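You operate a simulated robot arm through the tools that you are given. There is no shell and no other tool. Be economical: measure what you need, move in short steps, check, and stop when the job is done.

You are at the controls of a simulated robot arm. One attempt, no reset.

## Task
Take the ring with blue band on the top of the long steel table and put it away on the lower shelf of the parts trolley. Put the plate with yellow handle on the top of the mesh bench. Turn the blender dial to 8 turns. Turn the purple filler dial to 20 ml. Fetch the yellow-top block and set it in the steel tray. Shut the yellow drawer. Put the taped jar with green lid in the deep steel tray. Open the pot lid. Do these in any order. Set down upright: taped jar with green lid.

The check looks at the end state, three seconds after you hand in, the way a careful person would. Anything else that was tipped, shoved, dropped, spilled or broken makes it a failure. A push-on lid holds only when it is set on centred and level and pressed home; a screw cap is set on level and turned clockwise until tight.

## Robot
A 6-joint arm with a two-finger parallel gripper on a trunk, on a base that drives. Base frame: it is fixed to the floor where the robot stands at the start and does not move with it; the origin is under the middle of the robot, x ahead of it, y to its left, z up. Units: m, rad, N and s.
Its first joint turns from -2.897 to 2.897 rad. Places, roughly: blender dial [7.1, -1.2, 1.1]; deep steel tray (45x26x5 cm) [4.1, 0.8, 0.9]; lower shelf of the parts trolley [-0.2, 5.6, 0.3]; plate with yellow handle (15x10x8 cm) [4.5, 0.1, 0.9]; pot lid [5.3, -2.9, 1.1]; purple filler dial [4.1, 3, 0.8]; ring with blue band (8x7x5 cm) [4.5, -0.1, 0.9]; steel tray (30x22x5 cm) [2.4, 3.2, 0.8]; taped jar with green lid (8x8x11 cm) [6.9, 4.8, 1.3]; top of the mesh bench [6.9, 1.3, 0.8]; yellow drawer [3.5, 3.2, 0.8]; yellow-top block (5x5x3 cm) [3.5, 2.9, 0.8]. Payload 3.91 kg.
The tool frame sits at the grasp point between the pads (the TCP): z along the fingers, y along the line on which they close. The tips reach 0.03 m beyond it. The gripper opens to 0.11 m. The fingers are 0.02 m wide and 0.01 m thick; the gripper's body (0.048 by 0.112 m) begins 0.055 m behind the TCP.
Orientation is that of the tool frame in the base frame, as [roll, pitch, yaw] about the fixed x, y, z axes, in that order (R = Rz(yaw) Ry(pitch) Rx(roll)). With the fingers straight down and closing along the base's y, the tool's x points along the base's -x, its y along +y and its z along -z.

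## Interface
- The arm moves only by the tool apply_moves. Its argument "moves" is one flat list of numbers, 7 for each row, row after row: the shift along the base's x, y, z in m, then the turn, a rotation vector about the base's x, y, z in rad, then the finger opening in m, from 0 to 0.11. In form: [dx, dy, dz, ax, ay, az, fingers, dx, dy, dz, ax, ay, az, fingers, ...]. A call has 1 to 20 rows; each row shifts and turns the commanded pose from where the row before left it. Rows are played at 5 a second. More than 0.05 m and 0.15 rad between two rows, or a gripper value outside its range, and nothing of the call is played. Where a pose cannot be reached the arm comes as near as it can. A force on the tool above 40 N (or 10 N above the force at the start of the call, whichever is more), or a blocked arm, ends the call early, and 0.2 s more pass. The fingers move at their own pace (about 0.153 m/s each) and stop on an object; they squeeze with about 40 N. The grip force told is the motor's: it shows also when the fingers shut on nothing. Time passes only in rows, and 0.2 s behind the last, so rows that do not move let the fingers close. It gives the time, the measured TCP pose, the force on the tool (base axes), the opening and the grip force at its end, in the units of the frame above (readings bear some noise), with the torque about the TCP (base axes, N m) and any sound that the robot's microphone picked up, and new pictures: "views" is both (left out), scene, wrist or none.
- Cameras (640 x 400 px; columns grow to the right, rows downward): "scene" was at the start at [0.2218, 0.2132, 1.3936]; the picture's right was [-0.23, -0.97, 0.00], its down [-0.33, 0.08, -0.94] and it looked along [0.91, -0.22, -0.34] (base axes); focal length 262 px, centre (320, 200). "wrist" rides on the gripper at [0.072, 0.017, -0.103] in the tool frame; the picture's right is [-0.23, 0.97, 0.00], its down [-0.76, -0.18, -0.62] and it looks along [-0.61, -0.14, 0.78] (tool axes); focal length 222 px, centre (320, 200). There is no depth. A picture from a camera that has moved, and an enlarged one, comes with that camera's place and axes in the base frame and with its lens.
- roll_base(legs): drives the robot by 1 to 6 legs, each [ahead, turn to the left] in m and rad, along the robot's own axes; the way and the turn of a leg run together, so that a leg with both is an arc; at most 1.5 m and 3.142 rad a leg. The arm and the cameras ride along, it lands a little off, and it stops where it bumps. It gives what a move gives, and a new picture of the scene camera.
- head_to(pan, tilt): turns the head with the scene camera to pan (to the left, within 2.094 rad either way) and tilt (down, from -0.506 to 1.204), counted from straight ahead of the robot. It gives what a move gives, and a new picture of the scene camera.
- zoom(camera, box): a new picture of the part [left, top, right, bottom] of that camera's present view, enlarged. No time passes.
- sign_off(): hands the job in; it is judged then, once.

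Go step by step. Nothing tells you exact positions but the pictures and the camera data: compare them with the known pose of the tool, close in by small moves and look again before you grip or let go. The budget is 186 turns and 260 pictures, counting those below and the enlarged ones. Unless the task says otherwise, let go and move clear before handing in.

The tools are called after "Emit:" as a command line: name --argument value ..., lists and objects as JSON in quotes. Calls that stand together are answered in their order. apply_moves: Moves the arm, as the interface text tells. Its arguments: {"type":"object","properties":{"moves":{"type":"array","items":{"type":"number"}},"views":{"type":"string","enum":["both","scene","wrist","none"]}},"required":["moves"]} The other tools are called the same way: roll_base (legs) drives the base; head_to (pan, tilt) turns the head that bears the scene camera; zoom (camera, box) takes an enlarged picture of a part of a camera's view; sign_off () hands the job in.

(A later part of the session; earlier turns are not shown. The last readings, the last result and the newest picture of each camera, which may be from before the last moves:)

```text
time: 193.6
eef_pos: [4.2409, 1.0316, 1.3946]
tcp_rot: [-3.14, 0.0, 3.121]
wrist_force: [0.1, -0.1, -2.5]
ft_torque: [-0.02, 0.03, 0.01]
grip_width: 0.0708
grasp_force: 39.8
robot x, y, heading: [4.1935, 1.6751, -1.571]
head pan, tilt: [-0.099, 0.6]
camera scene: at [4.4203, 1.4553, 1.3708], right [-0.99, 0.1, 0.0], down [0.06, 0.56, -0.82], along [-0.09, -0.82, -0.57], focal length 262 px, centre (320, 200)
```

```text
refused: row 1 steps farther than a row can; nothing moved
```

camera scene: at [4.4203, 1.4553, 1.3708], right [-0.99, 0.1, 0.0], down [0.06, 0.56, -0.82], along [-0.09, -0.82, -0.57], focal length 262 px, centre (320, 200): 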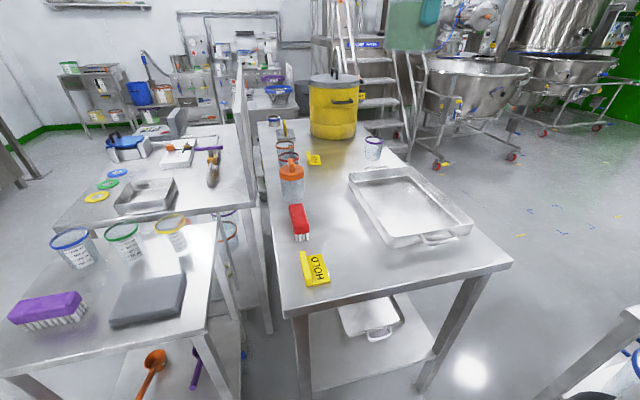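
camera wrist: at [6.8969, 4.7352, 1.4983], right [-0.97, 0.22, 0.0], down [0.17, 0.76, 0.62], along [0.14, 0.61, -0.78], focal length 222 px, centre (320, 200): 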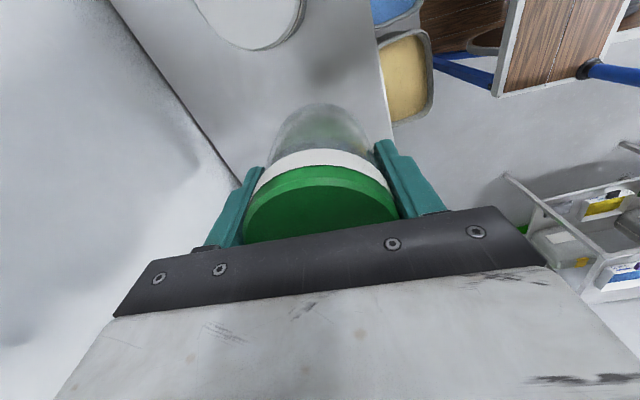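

I split that into shorter steps.

Emit:
apply_moves --moves '[-0.026, -0.03, -0.015, 0, 0, 0, 0.06, -0.026, -0.03, -0.015, 0, 0, 0, 0.06, -0.026, -0.03, -0.015, 0, 0, 0, 0.06, -0.026, -0.03, -0.015, 0, 0, 0, 0.06, -0.026, -0.03, -0.015, 0, 0, 0, 0.06, -0.026, -0.03, -0.015, 0, 0, 0, 0.06]'

```text
time: 195.0
eef_pos: [4.0854, 0.8519, 1.3053]
tcp_rot: [-3.138, -0.001, 3.123]
wrist_force: [0.2, 0.8, -0.1]
ft_torque: [-0.04, 0.05, -0.01]
grip_width: 0.0709
grasp_force: 40.3
robot x, y, heading: [4.194, 1.6766, -1.574]
head pan, tilt: [-0.099, 0.6]
camera scene: at [4.4205, 1.4559, 1.3708], right [-0.99, 0.1, 0.0], down [0.06, 0.56, -0.83], along [-0.09, -0.82, -0.56], focal length 262 px, centre (320, 200)
camera wrist: at [4.0134, 0.871, 1.4095], right [0.25, 0.97, 0.0], down [0.76, -0.19, 0.62], along [0.6, -0.16, -0.78], focal length 222 px, centre (320, 200)
```

scene: 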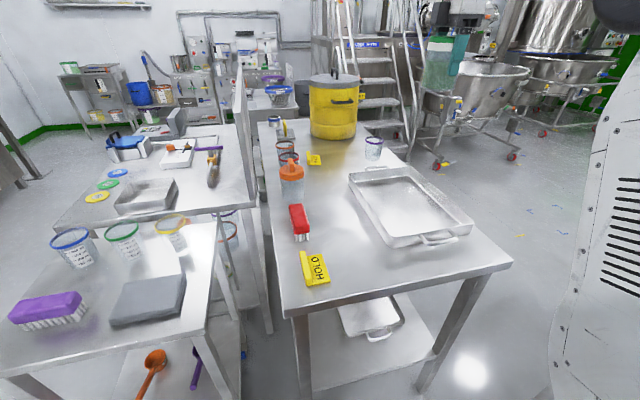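
wrist: 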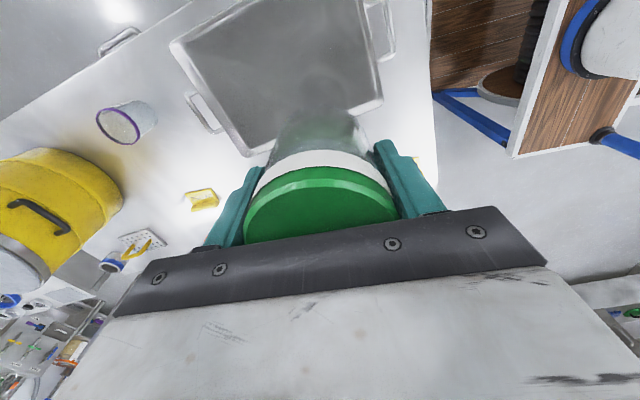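

The tray's rim corners put its centre near (4.065, 0.78). I shift to (4.065, 0.81) and descend to near the floor.

Emit:
apply_moves --moves '[-0.02, -0.04, -0.01, 0, 0, 0, 0.06, 0, 0, -0.05, 0, 0, 0, 0.06, 0, 0, -0.05, 0, 0, 0, 0.06, 0, 0, -0.05, 0, 0, 0, 0.06, 0, 0, -0.05, 0, 0, 0, 0.06, 0, 0, -0.05, 0, 0, 0, 0.06, 0, 0, -0.04, 0, 0, 0, 0.06]'

```text
time: 196.6
eef_pos: [4.0639, 0.8132, 1.0042]
tcp_rot: [-3.139, 0.002, 3.122]
wrist_force: [0.0, -0.5, -0.8]
ft_torque: [-0.03, 0.04, 0.0]
grip_width: 0.0709
grasp_force: 39.8
robot x, y, heading: [4.1917, 1.6735, -1.577]
head pan, tilt: [-0.099, 0.6]
camera scene: at [4.4203, 1.4557, 1.3708], right [-0.99, 0.1, 0.0], down [0.06, 0.56, -0.83], along [-0.09, -0.82, -0.56], focal length 262 px, centre (320, 200)
camera wrist: at [3.9916, 0.832, 1.1085], right [0.25, 0.97, 0.0], down [0.76, -0.19, 0.62], along [0.6, -0.15, -0.78], focal length 222 px, centre (320, 200)
```

scene: 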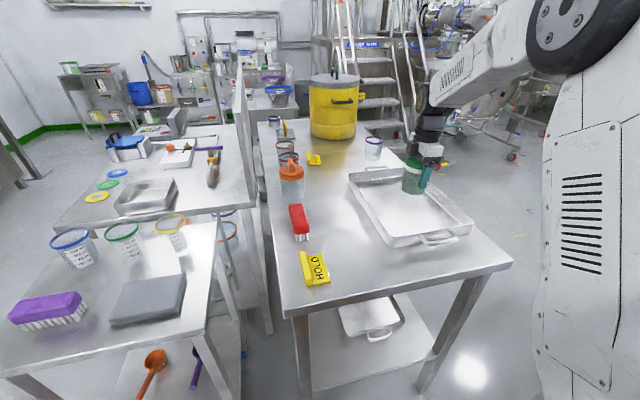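
wrist: 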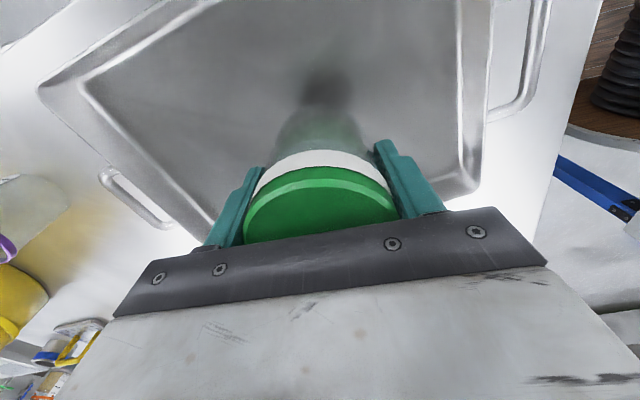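

Jar still appears a few cm above the floor. I lower in small steps watching force.

Emit:
apply_moves --moves '[0, 0, -0.012, 0, 0, 0, 0.06, 0, 0, -0.01, 0, 0, 0, 0.06, 0, 0, -0.008, 0, 0, 0, 0.06]' --views "wrist"

```text
time: 197.4
eef_pos: [4.066, 0.8127, 0.9744]
tcp_rot: [-3.139, -0.002, 3.122]
wrist_force: [-0.6, -0.5, -1.3]
ft_torque: [-0.03, 0.0, 0.02]
grip_width: 0.071
grasp_force: 39.9
robot x, y, heading: [4.1938, 1.6708, -1.575]
head pan, tilt: [-0.099, 0.6]
camera wrist: at [3.9929, 0.8313, 1.0787], right [0.25, 0.97, 0.0], down [0.76, -0.19, 0.62], along [0.6, -0.15, -0.78], focal length 222 px, centre (320, 200)
```

wrist: 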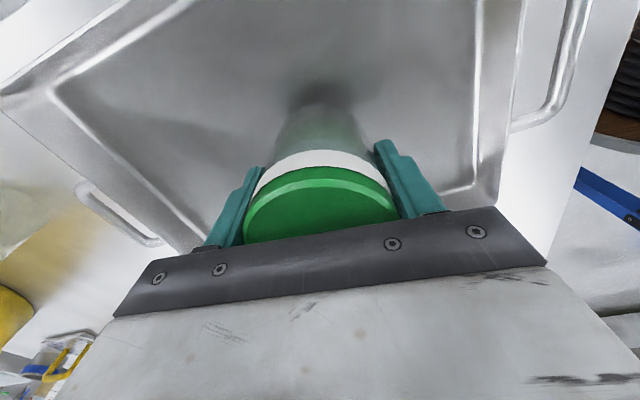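

Emit:
apply_moves --moves '[0, 0, -0.004, 0, 0, 0, 0.06, 0, 0, -0.004, 0, 0, 0, 0.06, 0, 0, -0.003, 0, 0, 0, 0.06]' --views "none"

Emit:
zoom --camera "scene" --box '[340, 100, 500, 260]'

```text
time: 198.2
eef_pos: [4.066, 0.8123, 0.963]
tcp_rot: [-3.141, -0.001, 3.121]
wrist_force: [-0.2, -0.2, -0.7]
ft_torque: [-0.01, -0.01, -0.01]
grip_width: 0.0709
grasp_force: 40.1
robot x, y, heading: [4.1957, 1.6764, -1.574]
head pan, tilt: [-0.099, 0.6]
```

```text
2.50 times, centred on (420, 180) of scene
camera zoom: at [4.4203, 1.4553, 1.3708], right [-0.99, 0.1, 0.0], down [0.06, 0.56, -0.82], along [-0.09, -0.82, -0.57], focal length 655 px, centre (70, 250)
```

zoom: 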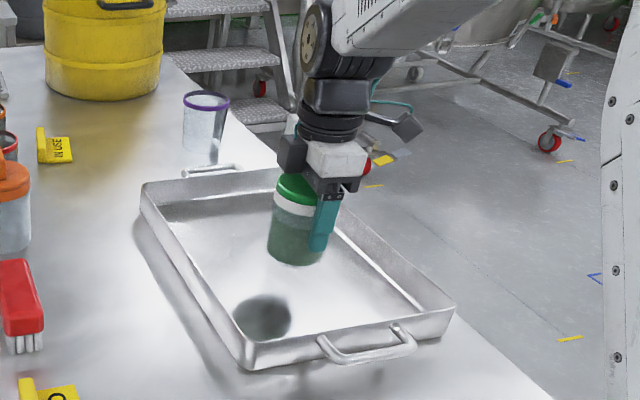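

The jar still hangs above the floor. I continue down.

Emit:
apply_moves --moves '[0, 0, -0.006, 0, 0, 0, 0.06, 0, 0, -0.006, 0, 0, 0, 0.06, 0, 0, -0.006, 0, 0, 0, 0.06, 0, 0, -0.005, 0, 0, 0, 0.06]' --views "none"

Emit:
zoom --camera "scene" --box '[340, 100, 500, 260]'

```text
time: 199.2
eef_pos: [4.0652, 0.8127, 0.9393]
tcp_rot: [-3.139, 0.002, 3.122]
wrist_force: [0.3, 0.4, -1.1]
ft_torque: [-0.01, 0.03, 0.02]
grip_width: 0.0709
grasp_force: 40.4
robot x, y, heading: [4.1952, 1.6708, -1.573]
head pan, tilt: [-0.099, 0.6]
```

```text
2.50 times, centred on (420, 180) of scene
camera zoom: at [4.4203, 1.4553, 1.3708], right [-0.99, 0.1, 0.0], down [0.06, 0.56, -0.82], along [-0.09, -0.82, -0.57], focal length 655 px, centre (70, 250)
```

zoom: 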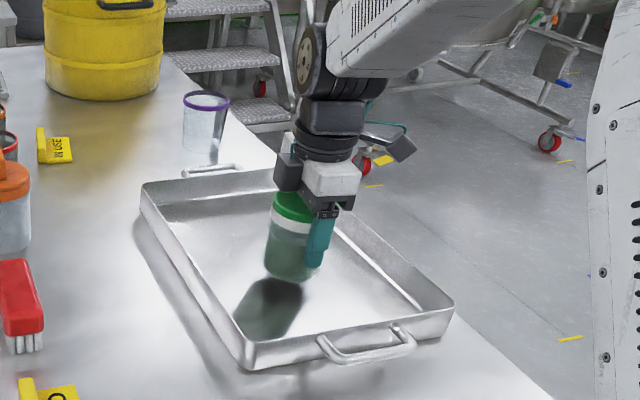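

Jar bottom ≈0.868, floor ≈0.86. I lower in 3 mm steps to touch.

Emit:
apply_moves --moves '[0, 0, -0.003, 0, 0, 0, 0.06, 0, 0, -0.003, 0, 0, 0, 0.06, 0, 0, -0.003, 0, 0, 0, 0.06]' --views "none"

Emit:
zoom --camera "scene" --box '[380, 140, 460, 220]'

```text
time: 200.0
eef_pos: [4.0654, 0.8117, 0.932]
tcp_rot: [-3.14, 0.0, 3.122]
wrist_force: [0.4, -0.4, -1.2]
ft_torque: [0.01, -0.02, 0.0]
grip_width: 0.071
grasp_force: 40.4
robot x, y, heading: [4.1921, 1.6762, -1.574]
head pan, tilt: [-0.099, 0.6]
```

```text
5.00 times, centred on (420, 180) of scene
camera zoom: at [4.4203, 1.4553, 1.3708], right [-0.99, 0.1, 0.0], down [0.06, 0.56, -0.82], along [-0.09, -0.82, -0.57], focal length 1309 px, centre (-180, 300)
```

zoom: 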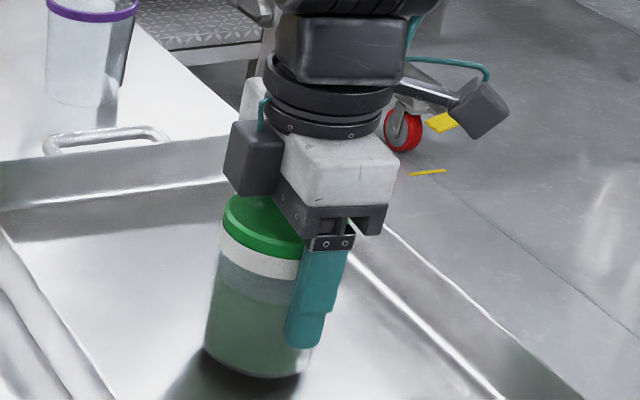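

Emit:
apply_moves --moves '[0, 0, -0.003, 0, 0, 0, 0.06, 0, 0, -0.002, 0, 0, 0, 0.06]' --views "none"

Emit:
apply_moves --moves '[0, 0, -0.003, 0, 0, 0, 0.06]' --views "none"

```text
time: 200.6
eef_pos: [4.0654, 0.8122, 0.9268]
tcp_rot: [-3.14, 0.002, 3.122]
wrist_force: [0.0, 0.0, -1.9]
ft_torque: [0.0, -0.04, 0.02]
grip_width: 0.0711
grasp_force: 39.7
robot x, y, heading: [4.1948, 1.6758, -1.571]
head pan, tilt: [-0.099, 0.6]
```

```text
time: 201.0
eef_pos: [4.0654, 0.8123, 0.9261]
tcp_rot: [-3.135, -0.001, 3.122]
wrist_force: [3.3, 5.4, 27.0]
ft_torque: [0.87, -0.31, -0.01]
grip_width: 0.0709
grasp_force: 40.1
robot x, y, heading: [4.192, 1.6723, -1.574]
head pan, tilt: [-0.099, 0.6]
```

Contact is made (27 N up). I release, rise and check.

Emit:
apply_moves --moves '[0, 0, 0.002, 0, 0, 0, 0.06, 0, 0, 0, 0, 0, 0, 0.085, 0, 0, 0, 0, 0, 0, 0.1, 0, 0, 0.04, 0, 0, 0, 0.1, 0, 0, 0.05, 0, 0, 0, 0.1, 0, 0, 0.05, 0, 0, 0, 0.1, 0, 0, 0.05, 0, 0, 0, 0.1, 0, 0, 0.05, 0, 0, 0, 0.1]'

```text
time: 202.8
eef_pos: [4.0683, 0.8135, 1.1655]
tcp_rot: [3.141, 0.001, 3.123]
wrist_force: [-0.2, 0.8, -1.0]
ft_torque: [0.04, 0.0, -0.01]
grip_width: 0.1003
grasp_force: 0.1
robot x, y, heading: [4.1929, 1.6755, -1.569]
head pan, tilt: [-0.099, 0.6]
camera scene: at [4.4202, 1.455, 1.3707], right [-0.99, 0.1, 0.0], down [0.06, 0.56, -0.82], along [-0.09, -0.82, -0.57], focal length 262 px, centre (320, 200)
camera wrist: at [3.9953, 0.8311, 1.2708], right [0.25, 0.97, 0.0], down [0.76, -0.19, 0.62], along [0.6, -0.15, -0.78], focal length 222 px, centre (320, 200)
```

scene: 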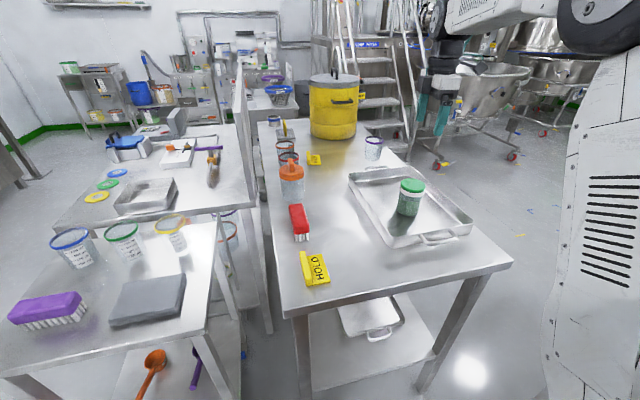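
wrist: 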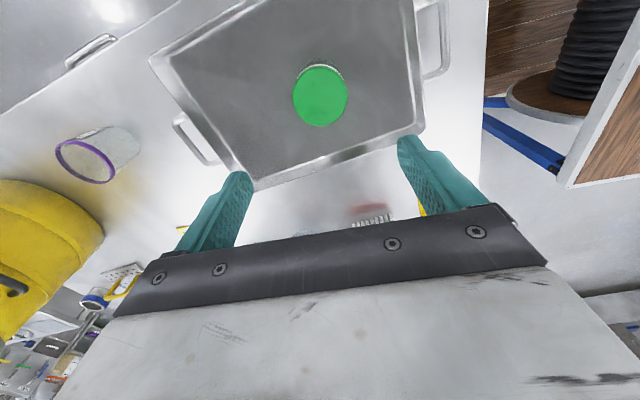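

Jar stands upright in the deep tray. I saw the plate (≈(4.41, 0.12)) and blue ring (≈(4.49, −0.07)) at the far end by the yellow pot; they're reachable only from the table's west side. I retract and drive round.

Emit:
apply_moves --moves '[0.015, 0.045, 0.014, 0, 0, 0, 0.1, 0.015, 0.045, 0.014, 0, 0, 0, 0.1, 0.015, 0.045, 0.014, 0, 0, 0, 0.1, 0.015, 0.045, 0.014, 0, 0, 0, 0.1, 0.015, 0.045, 0.014, 0, 0, 0, 0.1]' --views "none"

Emit:
roll_base --legs '[[-0.47, 0], [0, -1.56], [1.25, 0], [1.25, 0], [0, 1.2]]'

```text
time: 204.0
eef_pos: [4.1391, 1.037, 1.2369]
tcp_rot: [3.141, -0.001, 3.124]
wrist_force: [0.0, 0.0, -0.5]
ft_torque: [0.09, -0.03, 0.01]
grip_width: 0.1003
grasp_force: 0.1
robot x, y, heading: [4.1923, 1.6749, -1.576]
head pan, tilt: [-0.099, 0.6]
```

```text
time: 225.5
eef_pos: [1.451, 1.4393, 1.2381]
tcp_rot: [-3.139, 0.0, 2.836]
wrist_force: [-0.4, 0.4, 0.5]
ft_torque: [0.03, 0.04, -0.01]
grip_width: 0.1001
grasp_force: 0.0
robot x, y, heading: [1.683, 2.0335, -1.861]
head pan, tilt: [-0.099, 0.6]
camera scene: at [1.8388, 1.7612, 1.3708], right [-0.92, 0.38, 0.0], down [0.21, 0.52, -0.83], along [-0.31, -0.76, -0.56], focal length 262 px, centre (320, 200)
```

scene: 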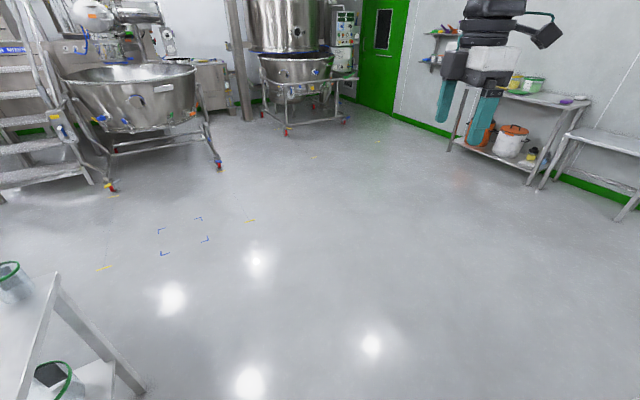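

Clear floor. I continue around the sink table and head toward the long table's west side.

Emit:
roll_base --legs '[[1.45, 0], [0, 1.66], [1.35, 0]]'

Emit:
head_to --pan 0.05 --tilt 0.4

```text
time: 243.1
eef_pos: [3.1943, 0.1771, 1.2377]
tcp_rot: [-3.139, -0.001, -1.807]
wrist_force: [0.7, -0.6, 0.1]
ft_torque: [0.0, -0.01, 0.01]
grip_width: 0.0999
grasp_force: 0.0
robot x, y, heading: [2.5791, 0.3675, -0.222]
head pan, tilt: [-0.099, 0.6]
camera scene: at [2.8473, 0.541, 1.3708], right [-0.32, -0.95, 0.0], down [-0.54, 0.18, -0.83], along [0.78, -0.26, -0.56], focal length 262 px, centre (320, 200)
```

scene: 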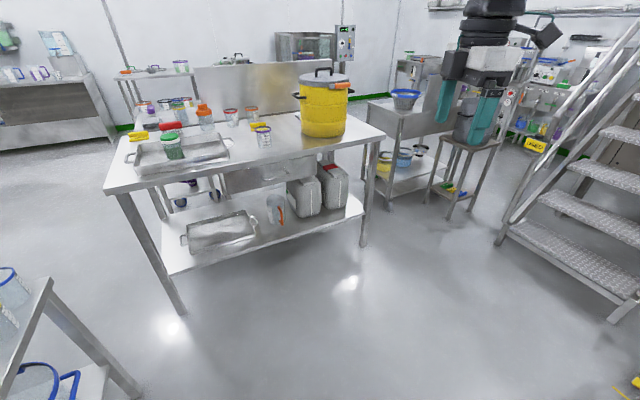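

```text
time: 243.8
eef_pos: [3.1938, 0.1758, 1.2381]
tcp_rot: [-3.139, -0.002, -1.809]
wrist_force: [-0.3, -0.5, -1.3]
ft_torque: [-0.01, 0.01, -0.01]
grip_width: 0.1001
grasp_force: 0.1
robot x, y, heading: [2.5826, 0.3679, -0.228]
head pan, tilt: [0.051, 0.4]
camera scene: at [2.8548, 0.5531, 1.389], right [-0.17, -0.99, 0.0], down [-0.38, 0.07, -0.92], along [0.91, -0.16, -0.39], focal length 262 px, centre (320, 200)
```

scene: 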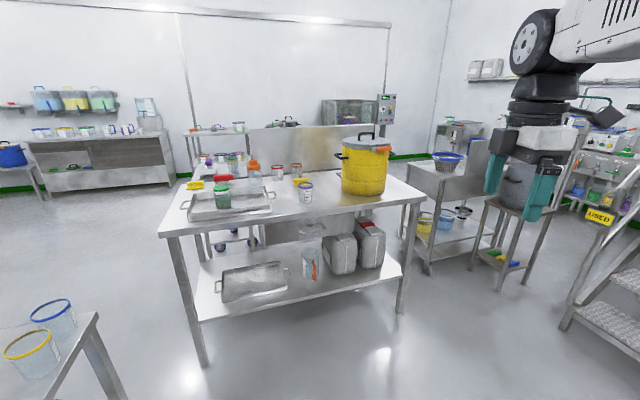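

West side is clear; pot centre is about (4.27, 0.05) with plate and ring behind it. I drive close to the table edge for a better view.

Emit:
roll_base --legs '[[0, 0.38], [0.9, 0], [0, -0.45]]'

Emit:
head_to --pan -0.05 --tilt 0.5

```text
time: 251.0
eef_pos: [4.0657, 0.2881, 1.2374]
tcp_rot: [-3.14, 0.001, -1.866]
wrist_force: [0.0, -0.1, 0.9]
ft_torque: [-0.05, -0.03, 0.02]
grip_width: 0.1
grasp_force: 0.0
robot x, y, heading: [3.4687, 0.5156, -0.28]
head pan, tilt: [0.051, 0.4]
camera scene: at [3.7485, 0.6837, 1.389], right [-0.23, -0.97, 0.0], down [-0.38, 0.09, -0.92], along [0.9, -0.21, -0.39], focal length 262 px, centre (320, 200)
```

scene: 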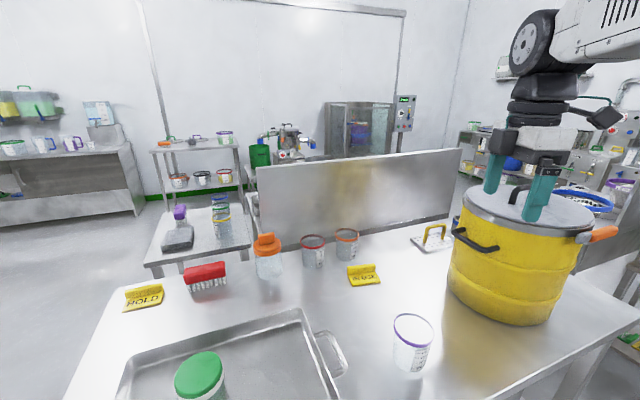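

```text
time: 251.7
eef_pos: [4.0646, 0.2877, 1.2386]
tcp_rot: [-3.141, -0.001, -1.866]
wrist_force: [0.0, -0.3, 0.3]
ft_torque: [0.03, 0.01, 0.03]
grip_width: 0.0999
grasp_force: 0.0
robot x, y, heading: [3.4688, 0.5177, -0.282]
head pan, tilt: [-0.051, 0.499]
camera scene: at [3.7443, 0.6752, 1.3799], right [-0.33, -0.95, 0.0], down [-0.45, 0.16, -0.88], along [0.83, -0.29, -0.48], focal length 262 px, centre (320, 200)
```

scene: 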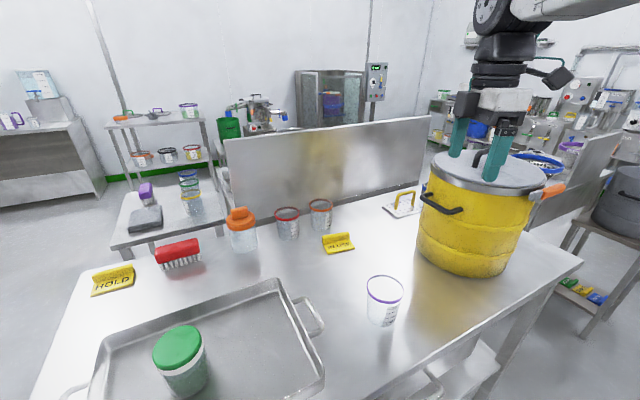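

The pot is wide (~0.3 m, centre ≈(4.17, 0.06)), the plate sits in the slot between pot and rear panel at about (4.46, 0.09). I zoom on the plate handle.

Emit:
zoom --camera "scene" --box '[360, 160, 460, 240]'

```text
5.00 times, centred on (410, 200) of scene
camera zoom: at [3.7443, 0.6752, 1.3799], right [-0.33, -0.95, 0.0], down [-0.45, 0.16, -0.88], along [0.83, -0.29, -0.48], focal length 1309 px, centre (-130, 200)
```

zoom: 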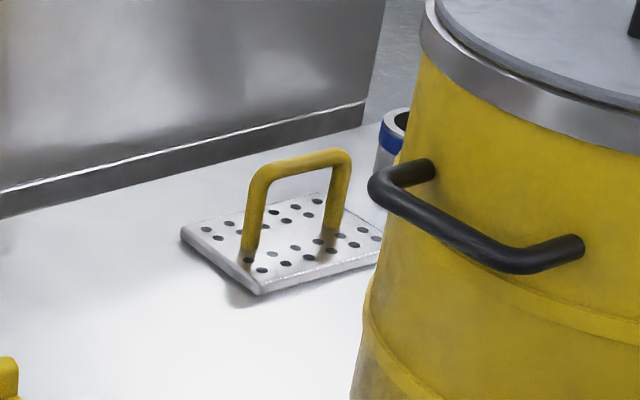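

The handle bar runs along y at x≈4.462 (y 0.035–0.12), top z≈0.94. The best access is from the south-west corner, clear of the pot; I raise the arm and drive there.

Emit:
apply_moves --moves '[0, 0, 0.04, 0, 0, 0, 0.1, 0, 0, 0.04, 0, 0, 0, 0.1, 0, 0, 0.04, 0, 0, 0, 0.1]' --views "none"

Emit:
roll_base --legs '[[-0.35, 0], [0, -1.19], [1.15, 0], [0, 1.28], [0.6, 0]]'

```text
time: 252.5
eef_pos: [4.067, 0.2866, 1.3578]
tcp_rot: [-3.141, 0.0, -1.866]
wrist_force: [0.1, -0.2, -0.1]
ft_torque: [0.03, 0.05, 0.02]
grip_width: 0.0998
grasp_force: 0.0
robot x, y, heading: [3.4658, 0.5172, -0.285]
head pan, tilt: [-0.051, 0.499]
```

```text
time: 269.3
eef_pos: [4.4342, -0.8529, 1.3572]
tcp_rot: [-3.14, 0.002, -1.8]
wrist_force: [-0.4, -0.3, -0.2]
ft_torque: [-0.02, 0.01, 0.01]
grip_width: 0.0999
grasp_force: 0.2
robot x, y, heading: [3.8187, -0.6668, -0.219]
head pan, tilt: [-0.051, 0.499]
camera scene: at [4.0863, -0.4865, 1.3799], right [-0.27, -0.96, 0.0], down [-0.46, 0.13, -0.88], along [0.85, -0.23, -0.48], focal length 262 px, centre (320, 200)
```

scene: 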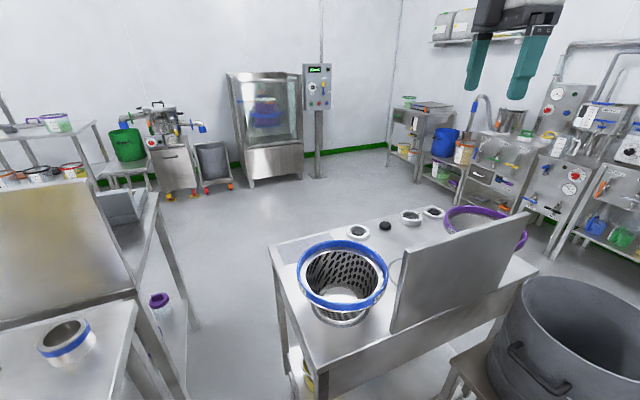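

I can see the blue-banded ring at the table corner. I turn the robot left toward the plate.

Emit:
roll_base --legs '[[0, 1.17]]'

Emit:
head_to --pan -0.1 --tilt 0.6

```text
time: 272.6
eef_pos: [4.2326, -0.1714, 1.3586]
tcp_rot: [-3.14, 0.001, -0.629]
wrist_force: [-1.1, 0.5, -0.4]
ft_torque: [-0.03, 0.0, 0.02]
grip_width: 0.1001
grasp_force: 0.0
robot x, y, heading: [3.8237, -0.6622, 0.955]
head pan, tilt: [-0.051, 0.499]
camera scene: at [3.761, -0.3502, 1.3799], right [0.78, -0.62, 0.0], down [-0.3, -0.38, -0.88], along [0.54, 0.69, -0.48], focal length 262 px, centre (320, 200)
```

scene: 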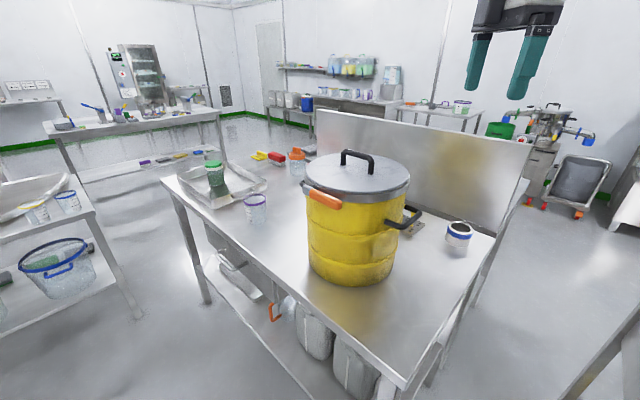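

```text
time: 273.3
eef_pos: [4.2337, -0.1716, 1.3573]
tcp_rot: [-3.14, -0.002, -0.631]
wrist_force: [-0.8, -0.3, -0.5]
ft_torque: [-0.03, 0.01, 0.01]
grip_width: 0.0997
grasp_force: 0.1
robot x, y, heading: [3.8165, -0.6584, 0.948]
head pan, tilt: [-0.099, 0.6]
camera scene: at [3.7627, -0.355, 1.3708], right [0.75, -0.66, 0.0], down [-0.37, -0.43, -0.83], along [0.54, 0.62, -0.56], focal length 262 px, centre (320, 200)
```

scene: 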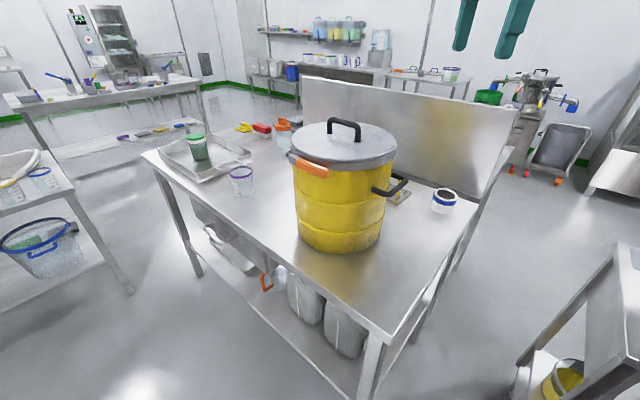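

Good stance. I move above the plate handle (4.462, 0.078), fingers closing along x.

Emit:
apply_moves --moves '[0.0285, 0.0312, 0, 0, 0, -0.1175, 0.08, 0.0285, 0.0312, 0, 0, 0, -0.1175, 0.08, 0.0285, 0.0312, 0, 0, 0, -0.1175, 0.08, 0.0285, 0.0312, 0, 0, 0, -0.1175, 0.08, 0.0285, 0.0312, 0, 0, 0, -0.1175, 0.08, 0.0285, 0.0312, 0, 0, 0, -0.1175, 0.08, 0.0285, 0.0312, 0, 0, 0, -0.1175, 0.08, 0.0285, 0.0312, 0, 0, 0, -0.1175, 0.08, 0, 0, -0.05, 0, 0, 0, 0.08, 0, 0, -0.05, 0, 0, 0, 0.08]'

```text
time: 275.5
eef_pos: [4.4262, 0.0376, 1.2264]
tcp_rot: [-3.141, 0.0, -1.571]
wrist_force: [-0.1, -0.3, 0.1]
ft_torque: [-0.02, 0.01, 0.01]
grip_width: 0.0799
grasp_force: 0.1
out of reach, approached as far as the arm can: row 7, 8
robot x, y, heading: [3.8208, -0.6651, 0.955]
head pan, tilt: [-0.099, 0.6]
camera scene: at [3.7626, -0.355, 1.3708], right [0.75, -0.66, 0.0], down [-0.37, -0.43, -0.83], along [0.54, 0.62, -0.56], focal length 262 px, centre (320, 200)
camera wrist: at [4.4094, -0.0339, 1.3324], right [-0.97, 0.23, 0.0], down [0.18, 0.76, 0.62], along [0.14, 0.61, -0.78], focal length 222 px, centre (320, 200)
```

scene: 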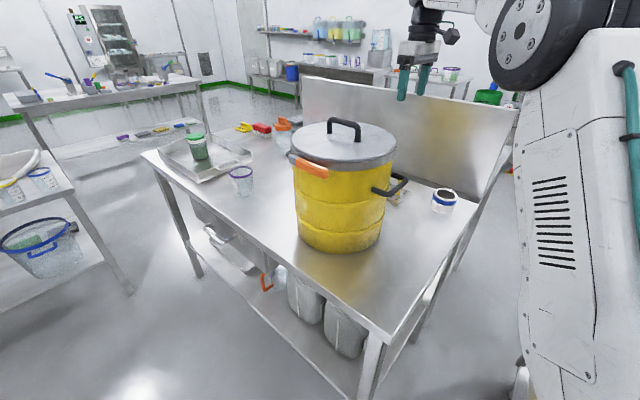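
wrist: 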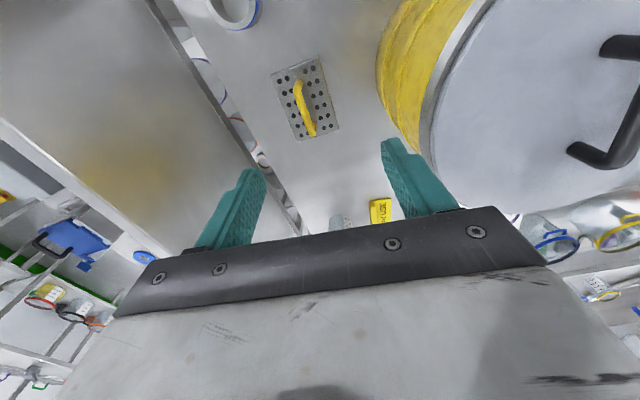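

The handle bar is at x≈4.46, y 0.035–0.117. I nudge the base 6 cm ahead to gain reach.

Emit:
roll_base --legs '[[0.06, 0]]'

Emit:
apply_moves --moves '[0, 0, -0.04, 0, 0, 0, 0.08, 0, 0, -0.04, 0, 0, 0, 0.08, 0, 0, -0.04, 0, 0, 0, 0.08]'

```text
time: 276.4
eef_pos: [4.463, 0.0874, 1.2279]
tcp_rot: [-3.14, 0.001, -1.571]
wrist_force: [-1.1, 1.3, -1.2]
ft_torque: [0.05, 0.0, -0.01]
grip_width: 0.0801
grasp_force: 0.1
robot x, y, heading: [3.8538, -0.6154, 0.952]
head pan, tilt: [-0.099, 0.6]
camera scene: at [3.7986, -0.3049, 1.3708], right [0.75, -0.66, 0.0], down [-0.37, -0.43, -0.82], along [0.54, 0.62, -0.57], focal length 262 px, centre (320, 200)
```

scene: 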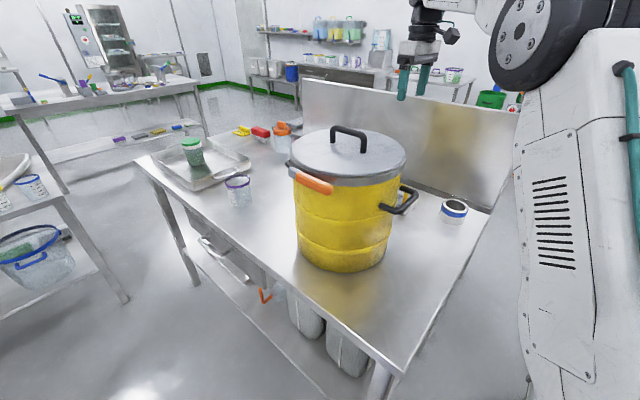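

```text
time: 277.2
eef_pos: [4.4639, 0.0885, 1.1083]
tcp_rot: [-3.139, -0.001, -1.57]
wrist_force: [0.3, -0.2, 0.5]
ft_torque: [0.02, 0.01, 0.02]
grip_width: 0.0799
grasp_force: 0.0
robot x, y, heading: [3.8525, -0.6137, 0.953]
head pan, tilt: [-0.099, 0.6]
camera scene: at [3.7984, -0.3052, 1.3708], right [0.75, -0.66, 0.0], down [-0.37, -0.43, -0.83], along [0.54, 0.62, -0.56], focal length 262 px, centre (320, 200)
camera wrist: at [4.4471, 0.0165, 1.213], right [-0.97, 0.23, 0.0], down [0.18, 0.76, 0.62], along [0.14, 0.61, -0.78], focal length 222 px, centre (320, 200)
```

scene: 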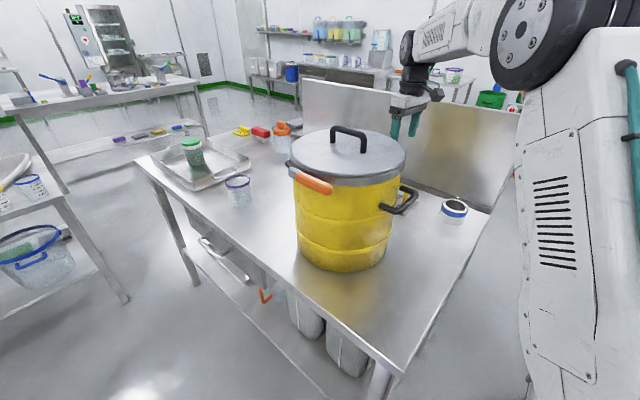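
wrist: 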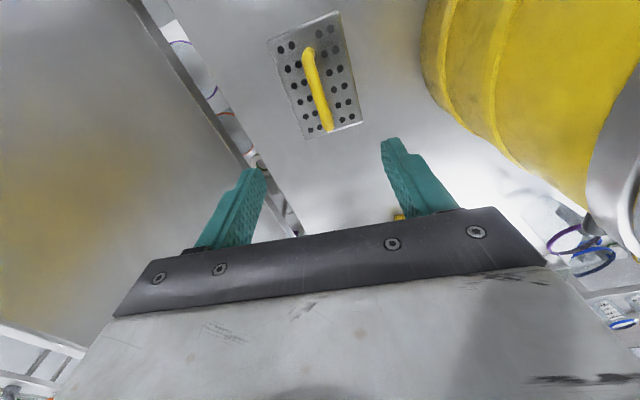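

Handle centre (4.463, 0.076), aligned. I descend, straddle the bar and close.

Emit:
apply_moves --moves '[0, -0.012, -0.04, 0, 0, 0, 0.07, 0, 0, -0.045, 0, 0, 0, 0.07, 0, 0, -0.045, 0, 0, 0, 0.07, 0, 0, -0.035, 0, 0, 0, 0.07, 0, 0, -0.015, 0, 0, 0, 0.07]'

```text
time: 278.4
eef_pos: [4.4625, 0.0756, 0.9288]
tcp_rot: [-3.141, 0.001, -1.571]
wrist_force: [-0.1, -0.5, -1.1]
ft_torque: [0.01, -0.02, -0.01]
grip_width: 0.0699
grasp_force: 0.1
robot x, y, heading: [3.8563, -0.6117, 0.946]
head pan, tilt: [-0.099, 0.6]
camera scene: at [3.7985, -0.3051, 1.3708], right [0.75, -0.66, 0.0], down [-0.37, -0.43, -0.83], along [0.54, 0.62, -0.56], focal length 262 px, centre (320, 200)
camera wrist: at [4.4461, 0.0037, 1.0326], right [-0.97, 0.23, 0.0], down [0.18, 0.76, 0.62], along [0.14, 0.61, -0.78], focal length 222 px, centre (320, 200)
```

scene: 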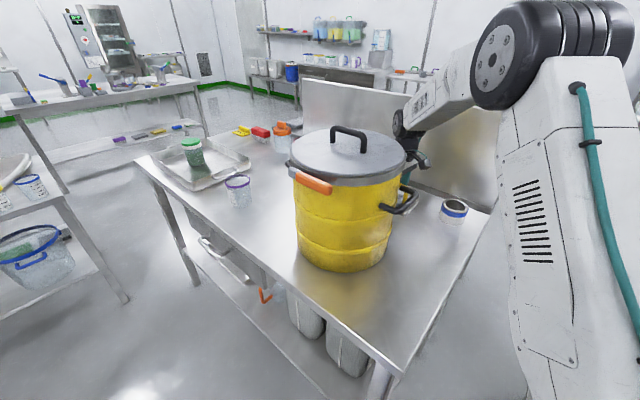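
wrist: 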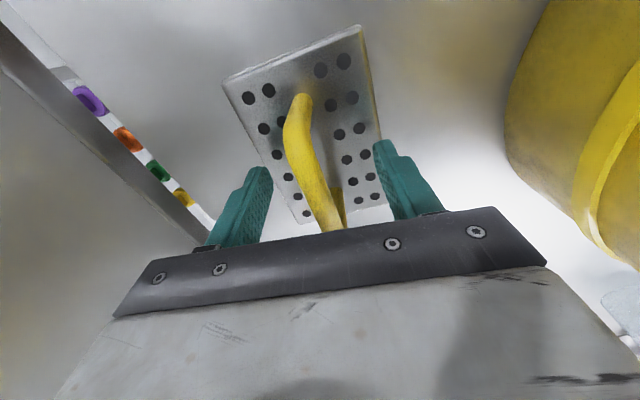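

The fingers straddle the bar. I close and lift.

Emit:
apply_moves --moves '[0, 0, 0, 0, 0, 0, 0.03, 0, 0, 0, 0, 0, 0, 0.005, 0, 0, 0, 0, 0, 0, 0.005, 0, 0, 0.02, 0, 0, 0, 0.005, 0, 0, 0.04, 0, 0, 0, 0.005, 0, 0, 0.04, 0, 0, 0, 0.005]'

```text
time: 279.8
eef_pos: [4.4634, 0.0758, 1.0264]
tcp_rot: [-3.14, -0.003, -1.572]
wrist_force: [0.5, -0.3, -4.4]
ft_torque: [-0.01, 0.02, 0.02]
grip_width: 0.0133
grasp_force: 39.9
robot x, y, heading: [3.8539, -0.6142, 0.957]
head pan, tilt: [-0.099, 0.6]
camera scene: at [3.799, -0.3045, 1.3707], right [0.75, -0.66, 0.0], down [-0.37, -0.43, -0.82], along [0.54, 0.62, -0.57], focal length 262 px, centre (320, 200)
camera wrist: at [4.4463, 0.0046, 1.1312], right [-0.97, 0.23, 0.0], down [0.18, 0.76, 0.62], along [0.14, 0.61, -0.78], focal length 222 px, centre (320, 200)
```

scene: 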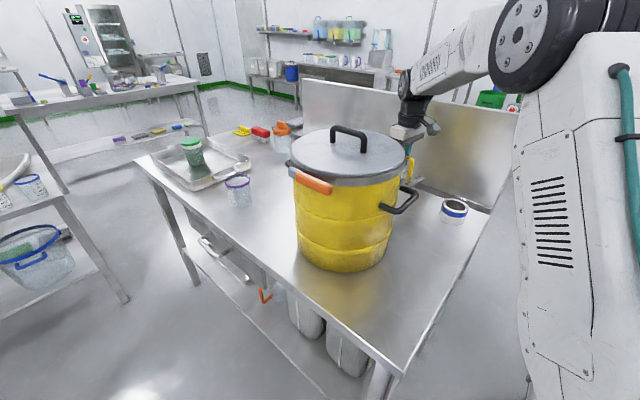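
wrist: 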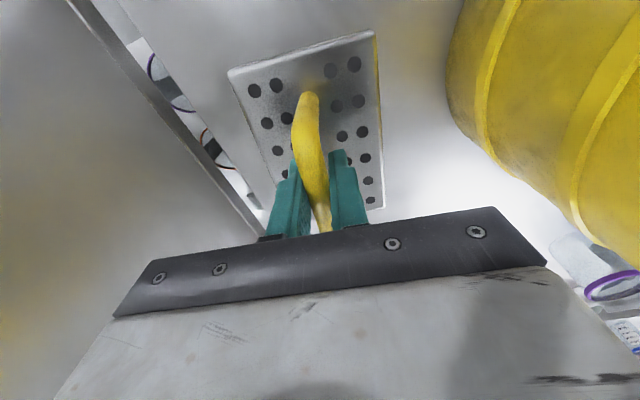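

The plate is held. I raise above pot height, retract, then drive back around to the north corridor.

Emit:
apply_moves --moves '[0, 0, 0.05, 0, 0, 0, 0.005, 0, 0, 0.05, 0, 0, 0, 0.005, 0, 0, 0.05, 0, 0, 0, 0.005, 0, 0, 0.05, 0, 0, 0, 0.005, 0, -0.02, 0.04, 0, 0, 0, 0.005, -0.02, -0.035, 0.02, 0, 0, 0, 0.005, -0.025, -0.035, 0.02, 0, 0, 0, 0.005, -0.025, -0.035, 0.02, 0, 0, 0, 0.005, -0.025, -0.035, 0.02, 0, 0, 0, 0.005, -0.025, -0.035, 0, 0, 0, 0, 0.005, -0.025, -0.035, 0, 0, 0, 0, 0.005, -0.02, -0.03, 0, 0, 0, 0, 0.005]' --views "scene"

```text
time: 282.4
eef_pos: [4.299, -0.1843, 1.3471]
tcp_rot: [-3.141, -0.001, -1.571]
wrist_force: [0.1, 0.5, -4.8]
ft_torque: [-0.06, 0.01, -0.01]
grip_width: 0.0133
grasp_force: 40.1
robot x, y, heading: [3.8553, -0.6148, 0.949]
head pan, tilt: [-0.099, 0.6]
camera scene: at [3.7991, -0.3044, 1.3707], right [0.75, -0.66, 0.0], down [-0.37, -0.43, -0.82], along [0.54, 0.62, -0.57], focal length 262 px, centre (320, 200)
```

scene: 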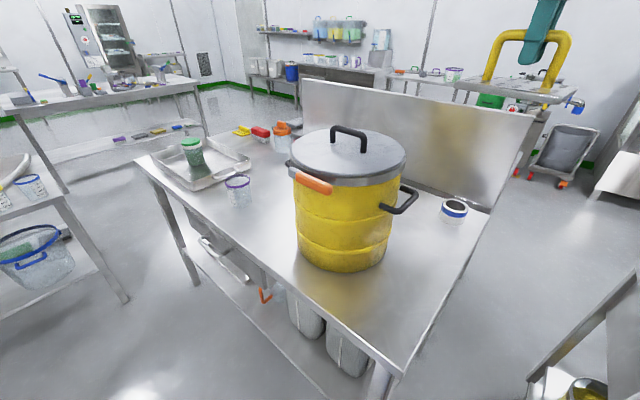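

Emit:
roll_base --legs '[[0, -1.17], [-0.6, 0], [0, 2.8], [1.2, 0], [1.1, 0], [0, -1.3]]'

```text
time: 284.7
eef_pos: [4.4413, -0.5936, 1.3429]
tcp_rot: [3.132, 0.005, -2.261]
wrist_force: [3.5, -7.8, -6.3]
ft_torque: [0.33, 0.15, 0.02]
grip_width: 0.0133
grasp_force: 39.7
robot x, y, heading: [3.8252, -0.6275, 0.368]
head pan, tilt: [-0.099, 0.6]
stopped in leg 1: the robot was blocked; the commanded pose is now the measured one
camera scene: at [3.9481, -0.3437, 1.3716], right [0.27, -0.96, 0.0], down [-0.55, -0.15, -0.82], along [0.79, 0.22, -0.57], focal length 262 px, centre (320, 200)
```

scene: 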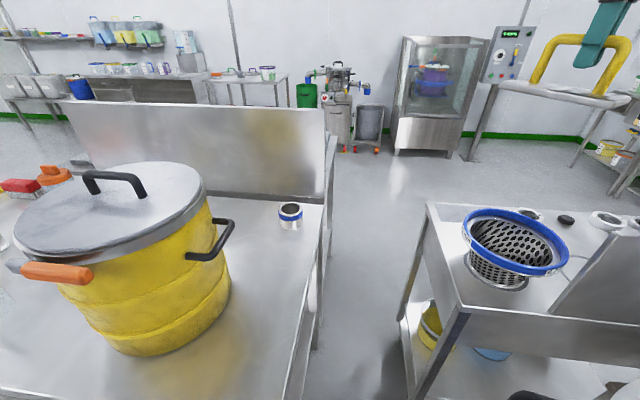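

The base corner touched the table; I back off a bit first, then continue.

Emit:
roll_base --legs '[[-0.18, 0], [0, -0.59], [-0.4, 0]]'

```text
time: 290.0
eef_pos: [3.7954, -0.9102, 1.345]
tcp_rot: [3.137, 0.005, -2.848]
wrist_force: [0.6, -0.7, -3.5]
ft_torque: [-0.01, 0.01, 0.03]
grip_width: 0.0134
grasp_force: 39.9
robot x, y, heading: [3.258, -0.6098, -0.223]
head pan, tilt: [-0.099, 0.6]
camera scene: at [3.5204, -0.4308, 1.3708], right [-0.31, -0.95, 0.0], down [-0.54, 0.18, -0.82], along [0.78, -0.26, -0.57], focal length 262 px, centre (320, 200)
```

scene: 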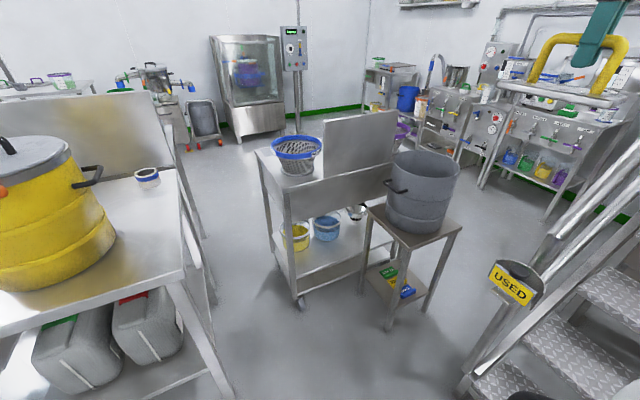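

Emit:
roll_base --legs '[[0, 2.758], [1.2, 0], [1.18, 0], [0, -1.263], [1.36, 0], [0, -1.25]]'

```text
time: 292.3
eef_pos: [3.8708, -0.6698, 1.3445]
tcp_rot: [3.13, 0.008, -2.432]
wrist_force: [0.9, -0.7, -3.0]
ft_torque: [-0.02, 0.03, -0.01]
grip_width: 0.0132
grasp_force: 39.7
robot x, y, heading: [3.253, -0.5974, 0.172]
head pan, tilt: [-0.099, 0.6]
stopped in leg 1: the robot was blocked; the commanded pose is now the measured one
camera scene: at [3.4309, -0.3384, 1.3708], right [0.07, -1.0, 0.0], down [-0.56, -0.04, -0.82], along [0.82, 0.06, -0.57], focal length 262 px, centre (320, 200)
```

scene: 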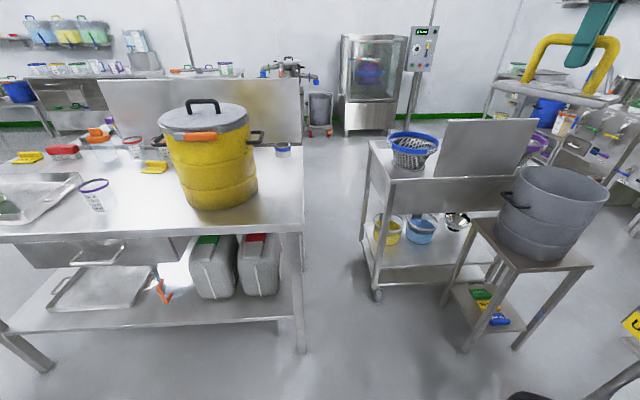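

The rear touched something on the left-behind side; I move ahead a little and turn there.

Emit:
roll_base --legs '[[0.14, 0], [0, 1.2]]'

```text
time: 296.6
eef_pos: [3.6806, -0.0248, 1.3444]
tcp_rot: [3.133, 0.007, -1.232]
wrist_force: [0.3, -0.3, -3.1]
ft_torque: [-0.03, 0.01, 0.01]
grip_width: 0.0132
grasp_force: 40.0
robot x, y, heading: [3.3912, -0.5756, 1.372]
head pan, tilt: [-0.099, 0.6]
camera scene: at [3.213, -0.3157, 1.3708], right [0.96, -0.29, 0.0], down [-0.17, -0.54, -0.82], along [0.24, 0.79, -0.57], focal length 262 px, centre (320, 200)
```

scene: 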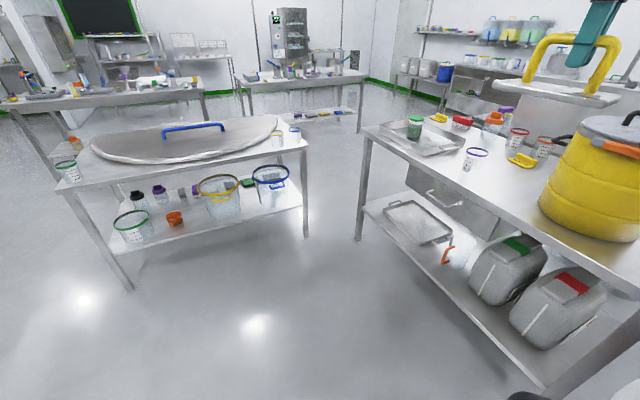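

Turning works here. The gap between the two tables is too narrow, so I go around the west side.

Emit:
roll_base --legs '[[0, 1.2], [1.25, 0], [1.22, 0], [0, -1.29], [1.36, 0], [0, -1.25]]'

```text
time: 324.4
eef_pos: [2.2521, 1.8945, 1.3448]
tcp_rot: [3.134, 0.008, -2.554]
wrist_force: [-0.2, 0.3, -3.5]
ft_torque: [-0.03, 0.05, 0.0]
grip_width: 0.0134
grasp_force: 39.7
robot x, y, heading: [1.6452, 2.0411, 0.052]
head pan, tilt: [-0.099, 0.6]
camera scene: at [1.8561, 2.2772, 1.3708], right [-0.05, -1.0, 0.0], down [-0.56, 0.03, -0.82], along [0.82, -0.04, -0.57], focal length 262 px, centre (320, 200)
```

scene: 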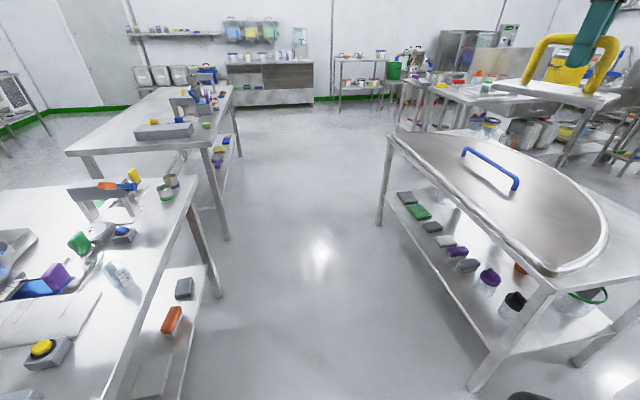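

Corridor ahead is clear. I drive east to the mesh bench side.

Emit:
roll_base --legs '[[1.4, 0], [1.3, 0], [1.3, 0], [0, -0.6]]'

Emit:
head_to --pan 0.0 --tilt 0.35

```text
time: 345.4
eef_pos: [6.0924, 1.7721, 1.3454]
tcp_rot: [3.133, 0.007, -3.134]
wrist_force: [-0.2, 0.2, -3.5]
ft_torque: [-0.03, 0.05, -0.03]
grip_width: 0.013
grasp_force: 40.2
robot x, y, heading: [5.6733, 2.2241, -0.533]
head pan, tilt: [-0.099, 0.6]
camera scene: at [5.972, 2.3084, 1.3708], right [-0.59, -0.81, 0.0], down [-0.46, 0.33, -0.82], along [0.67, -0.49, -0.57], focal length 262 px, centre (320, 200)
```

scene: 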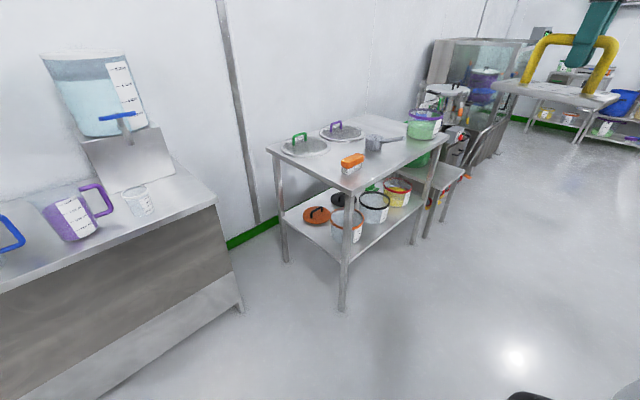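

```text
time: 346.2
eef_pos: [6.093, 1.7715, 1.3451]
tcp_rot: [3.132, 0.006, -3.136]
wrist_force: [0.3, -0.7, -3.3]
ft_torque: [-0.04, 0.04, -0.03]
grip_width: 0.0133
grasp_force: 40.1
robot x, y, heading: [5.6733, 2.2264, -0.526]
head pan, tilt: [0.0, 0.351]
camera scene: at [5.9809, 2.3133, 1.3935], right [-0.51, -0.86, 0.0], down [-0.3, 0.17, -0.94], along [0.81, -0.48, -0.34], focal length 262 px, centre (320, 200)
```

scene: 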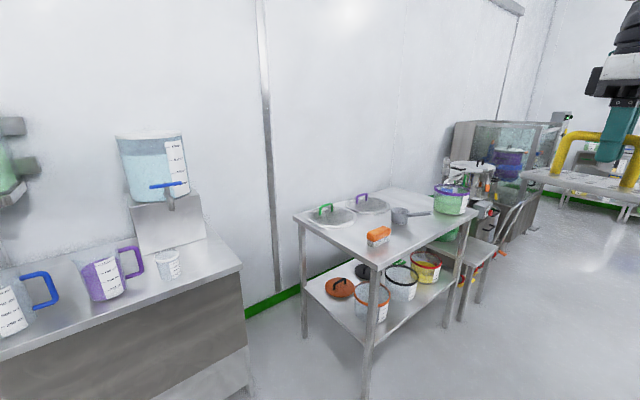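

The mesh bench top spans x≈6.66–7.25, y≈0.8–1.7; free room near its front at (6.775, 1.24). I drive to face it.

Emit:
roll_base --legs '[[0, -0.77], [1.0, 0], [0, 1.29]]'

Emit:
head_to --pan -0.1 --tilt 0.6

```text
time: 356.5
eef_pos: [6.5291, 1.0799, 1.3444]
tcp_rot: [3.132, 0.006, -2.618]
wrist_force: [0.8, -0.1, -4.5]
ft_torque: [-0.02, 0.03, -0.01]
grip_width: 0.0133
grasp_force: 39.8
robot x, y, heading: [5.9392, 1.2672, -0.013]
head pan, tilt: [0.0, 0.351]
camera scene: at [6.1641, 1.4953, 1.3935], right [-0.02, -1.0, 0.0], down [-0.34, 0.01, -0.94], along [0.94, -0.01, -0.34], focal length 262 px, centre (320, 200)
```

scene: 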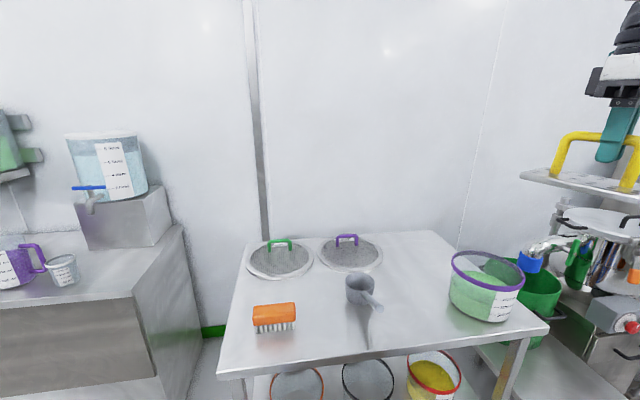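

```text
time: 357.3
eef_pos: [6.5283, 1.0796, 1.3448]
tcp_rot: [3.135, 0.006, -2.619]
wrist_force: [-0.6, -0.2, -3.3]
ft_torque: [-0.05, 0.06, -0.03]
grip_width: 0.0131
grasp_force: 40.4
robot x, y, heading: [5.9347, 1.266, -0.018]
head pan, tilt: [-0.099, 0.6]
camera scene: at [6.1588, 1.4866, 1.3708], right [-0.11, -0.99, 0.0], down [-0.56, 0.06, -0.83], along [0.82, -0.09, -0.56], focal length 262 px, centre (320, 200)
```

scene: 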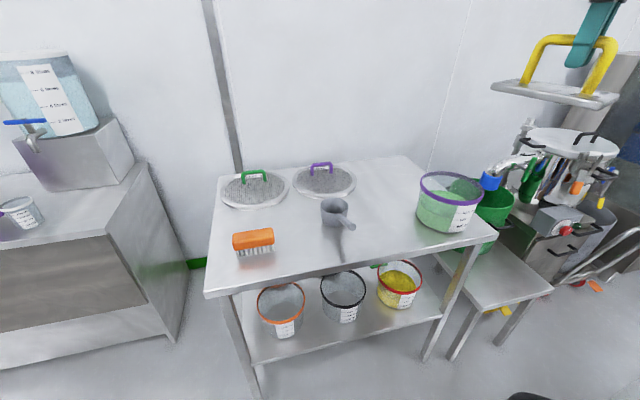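

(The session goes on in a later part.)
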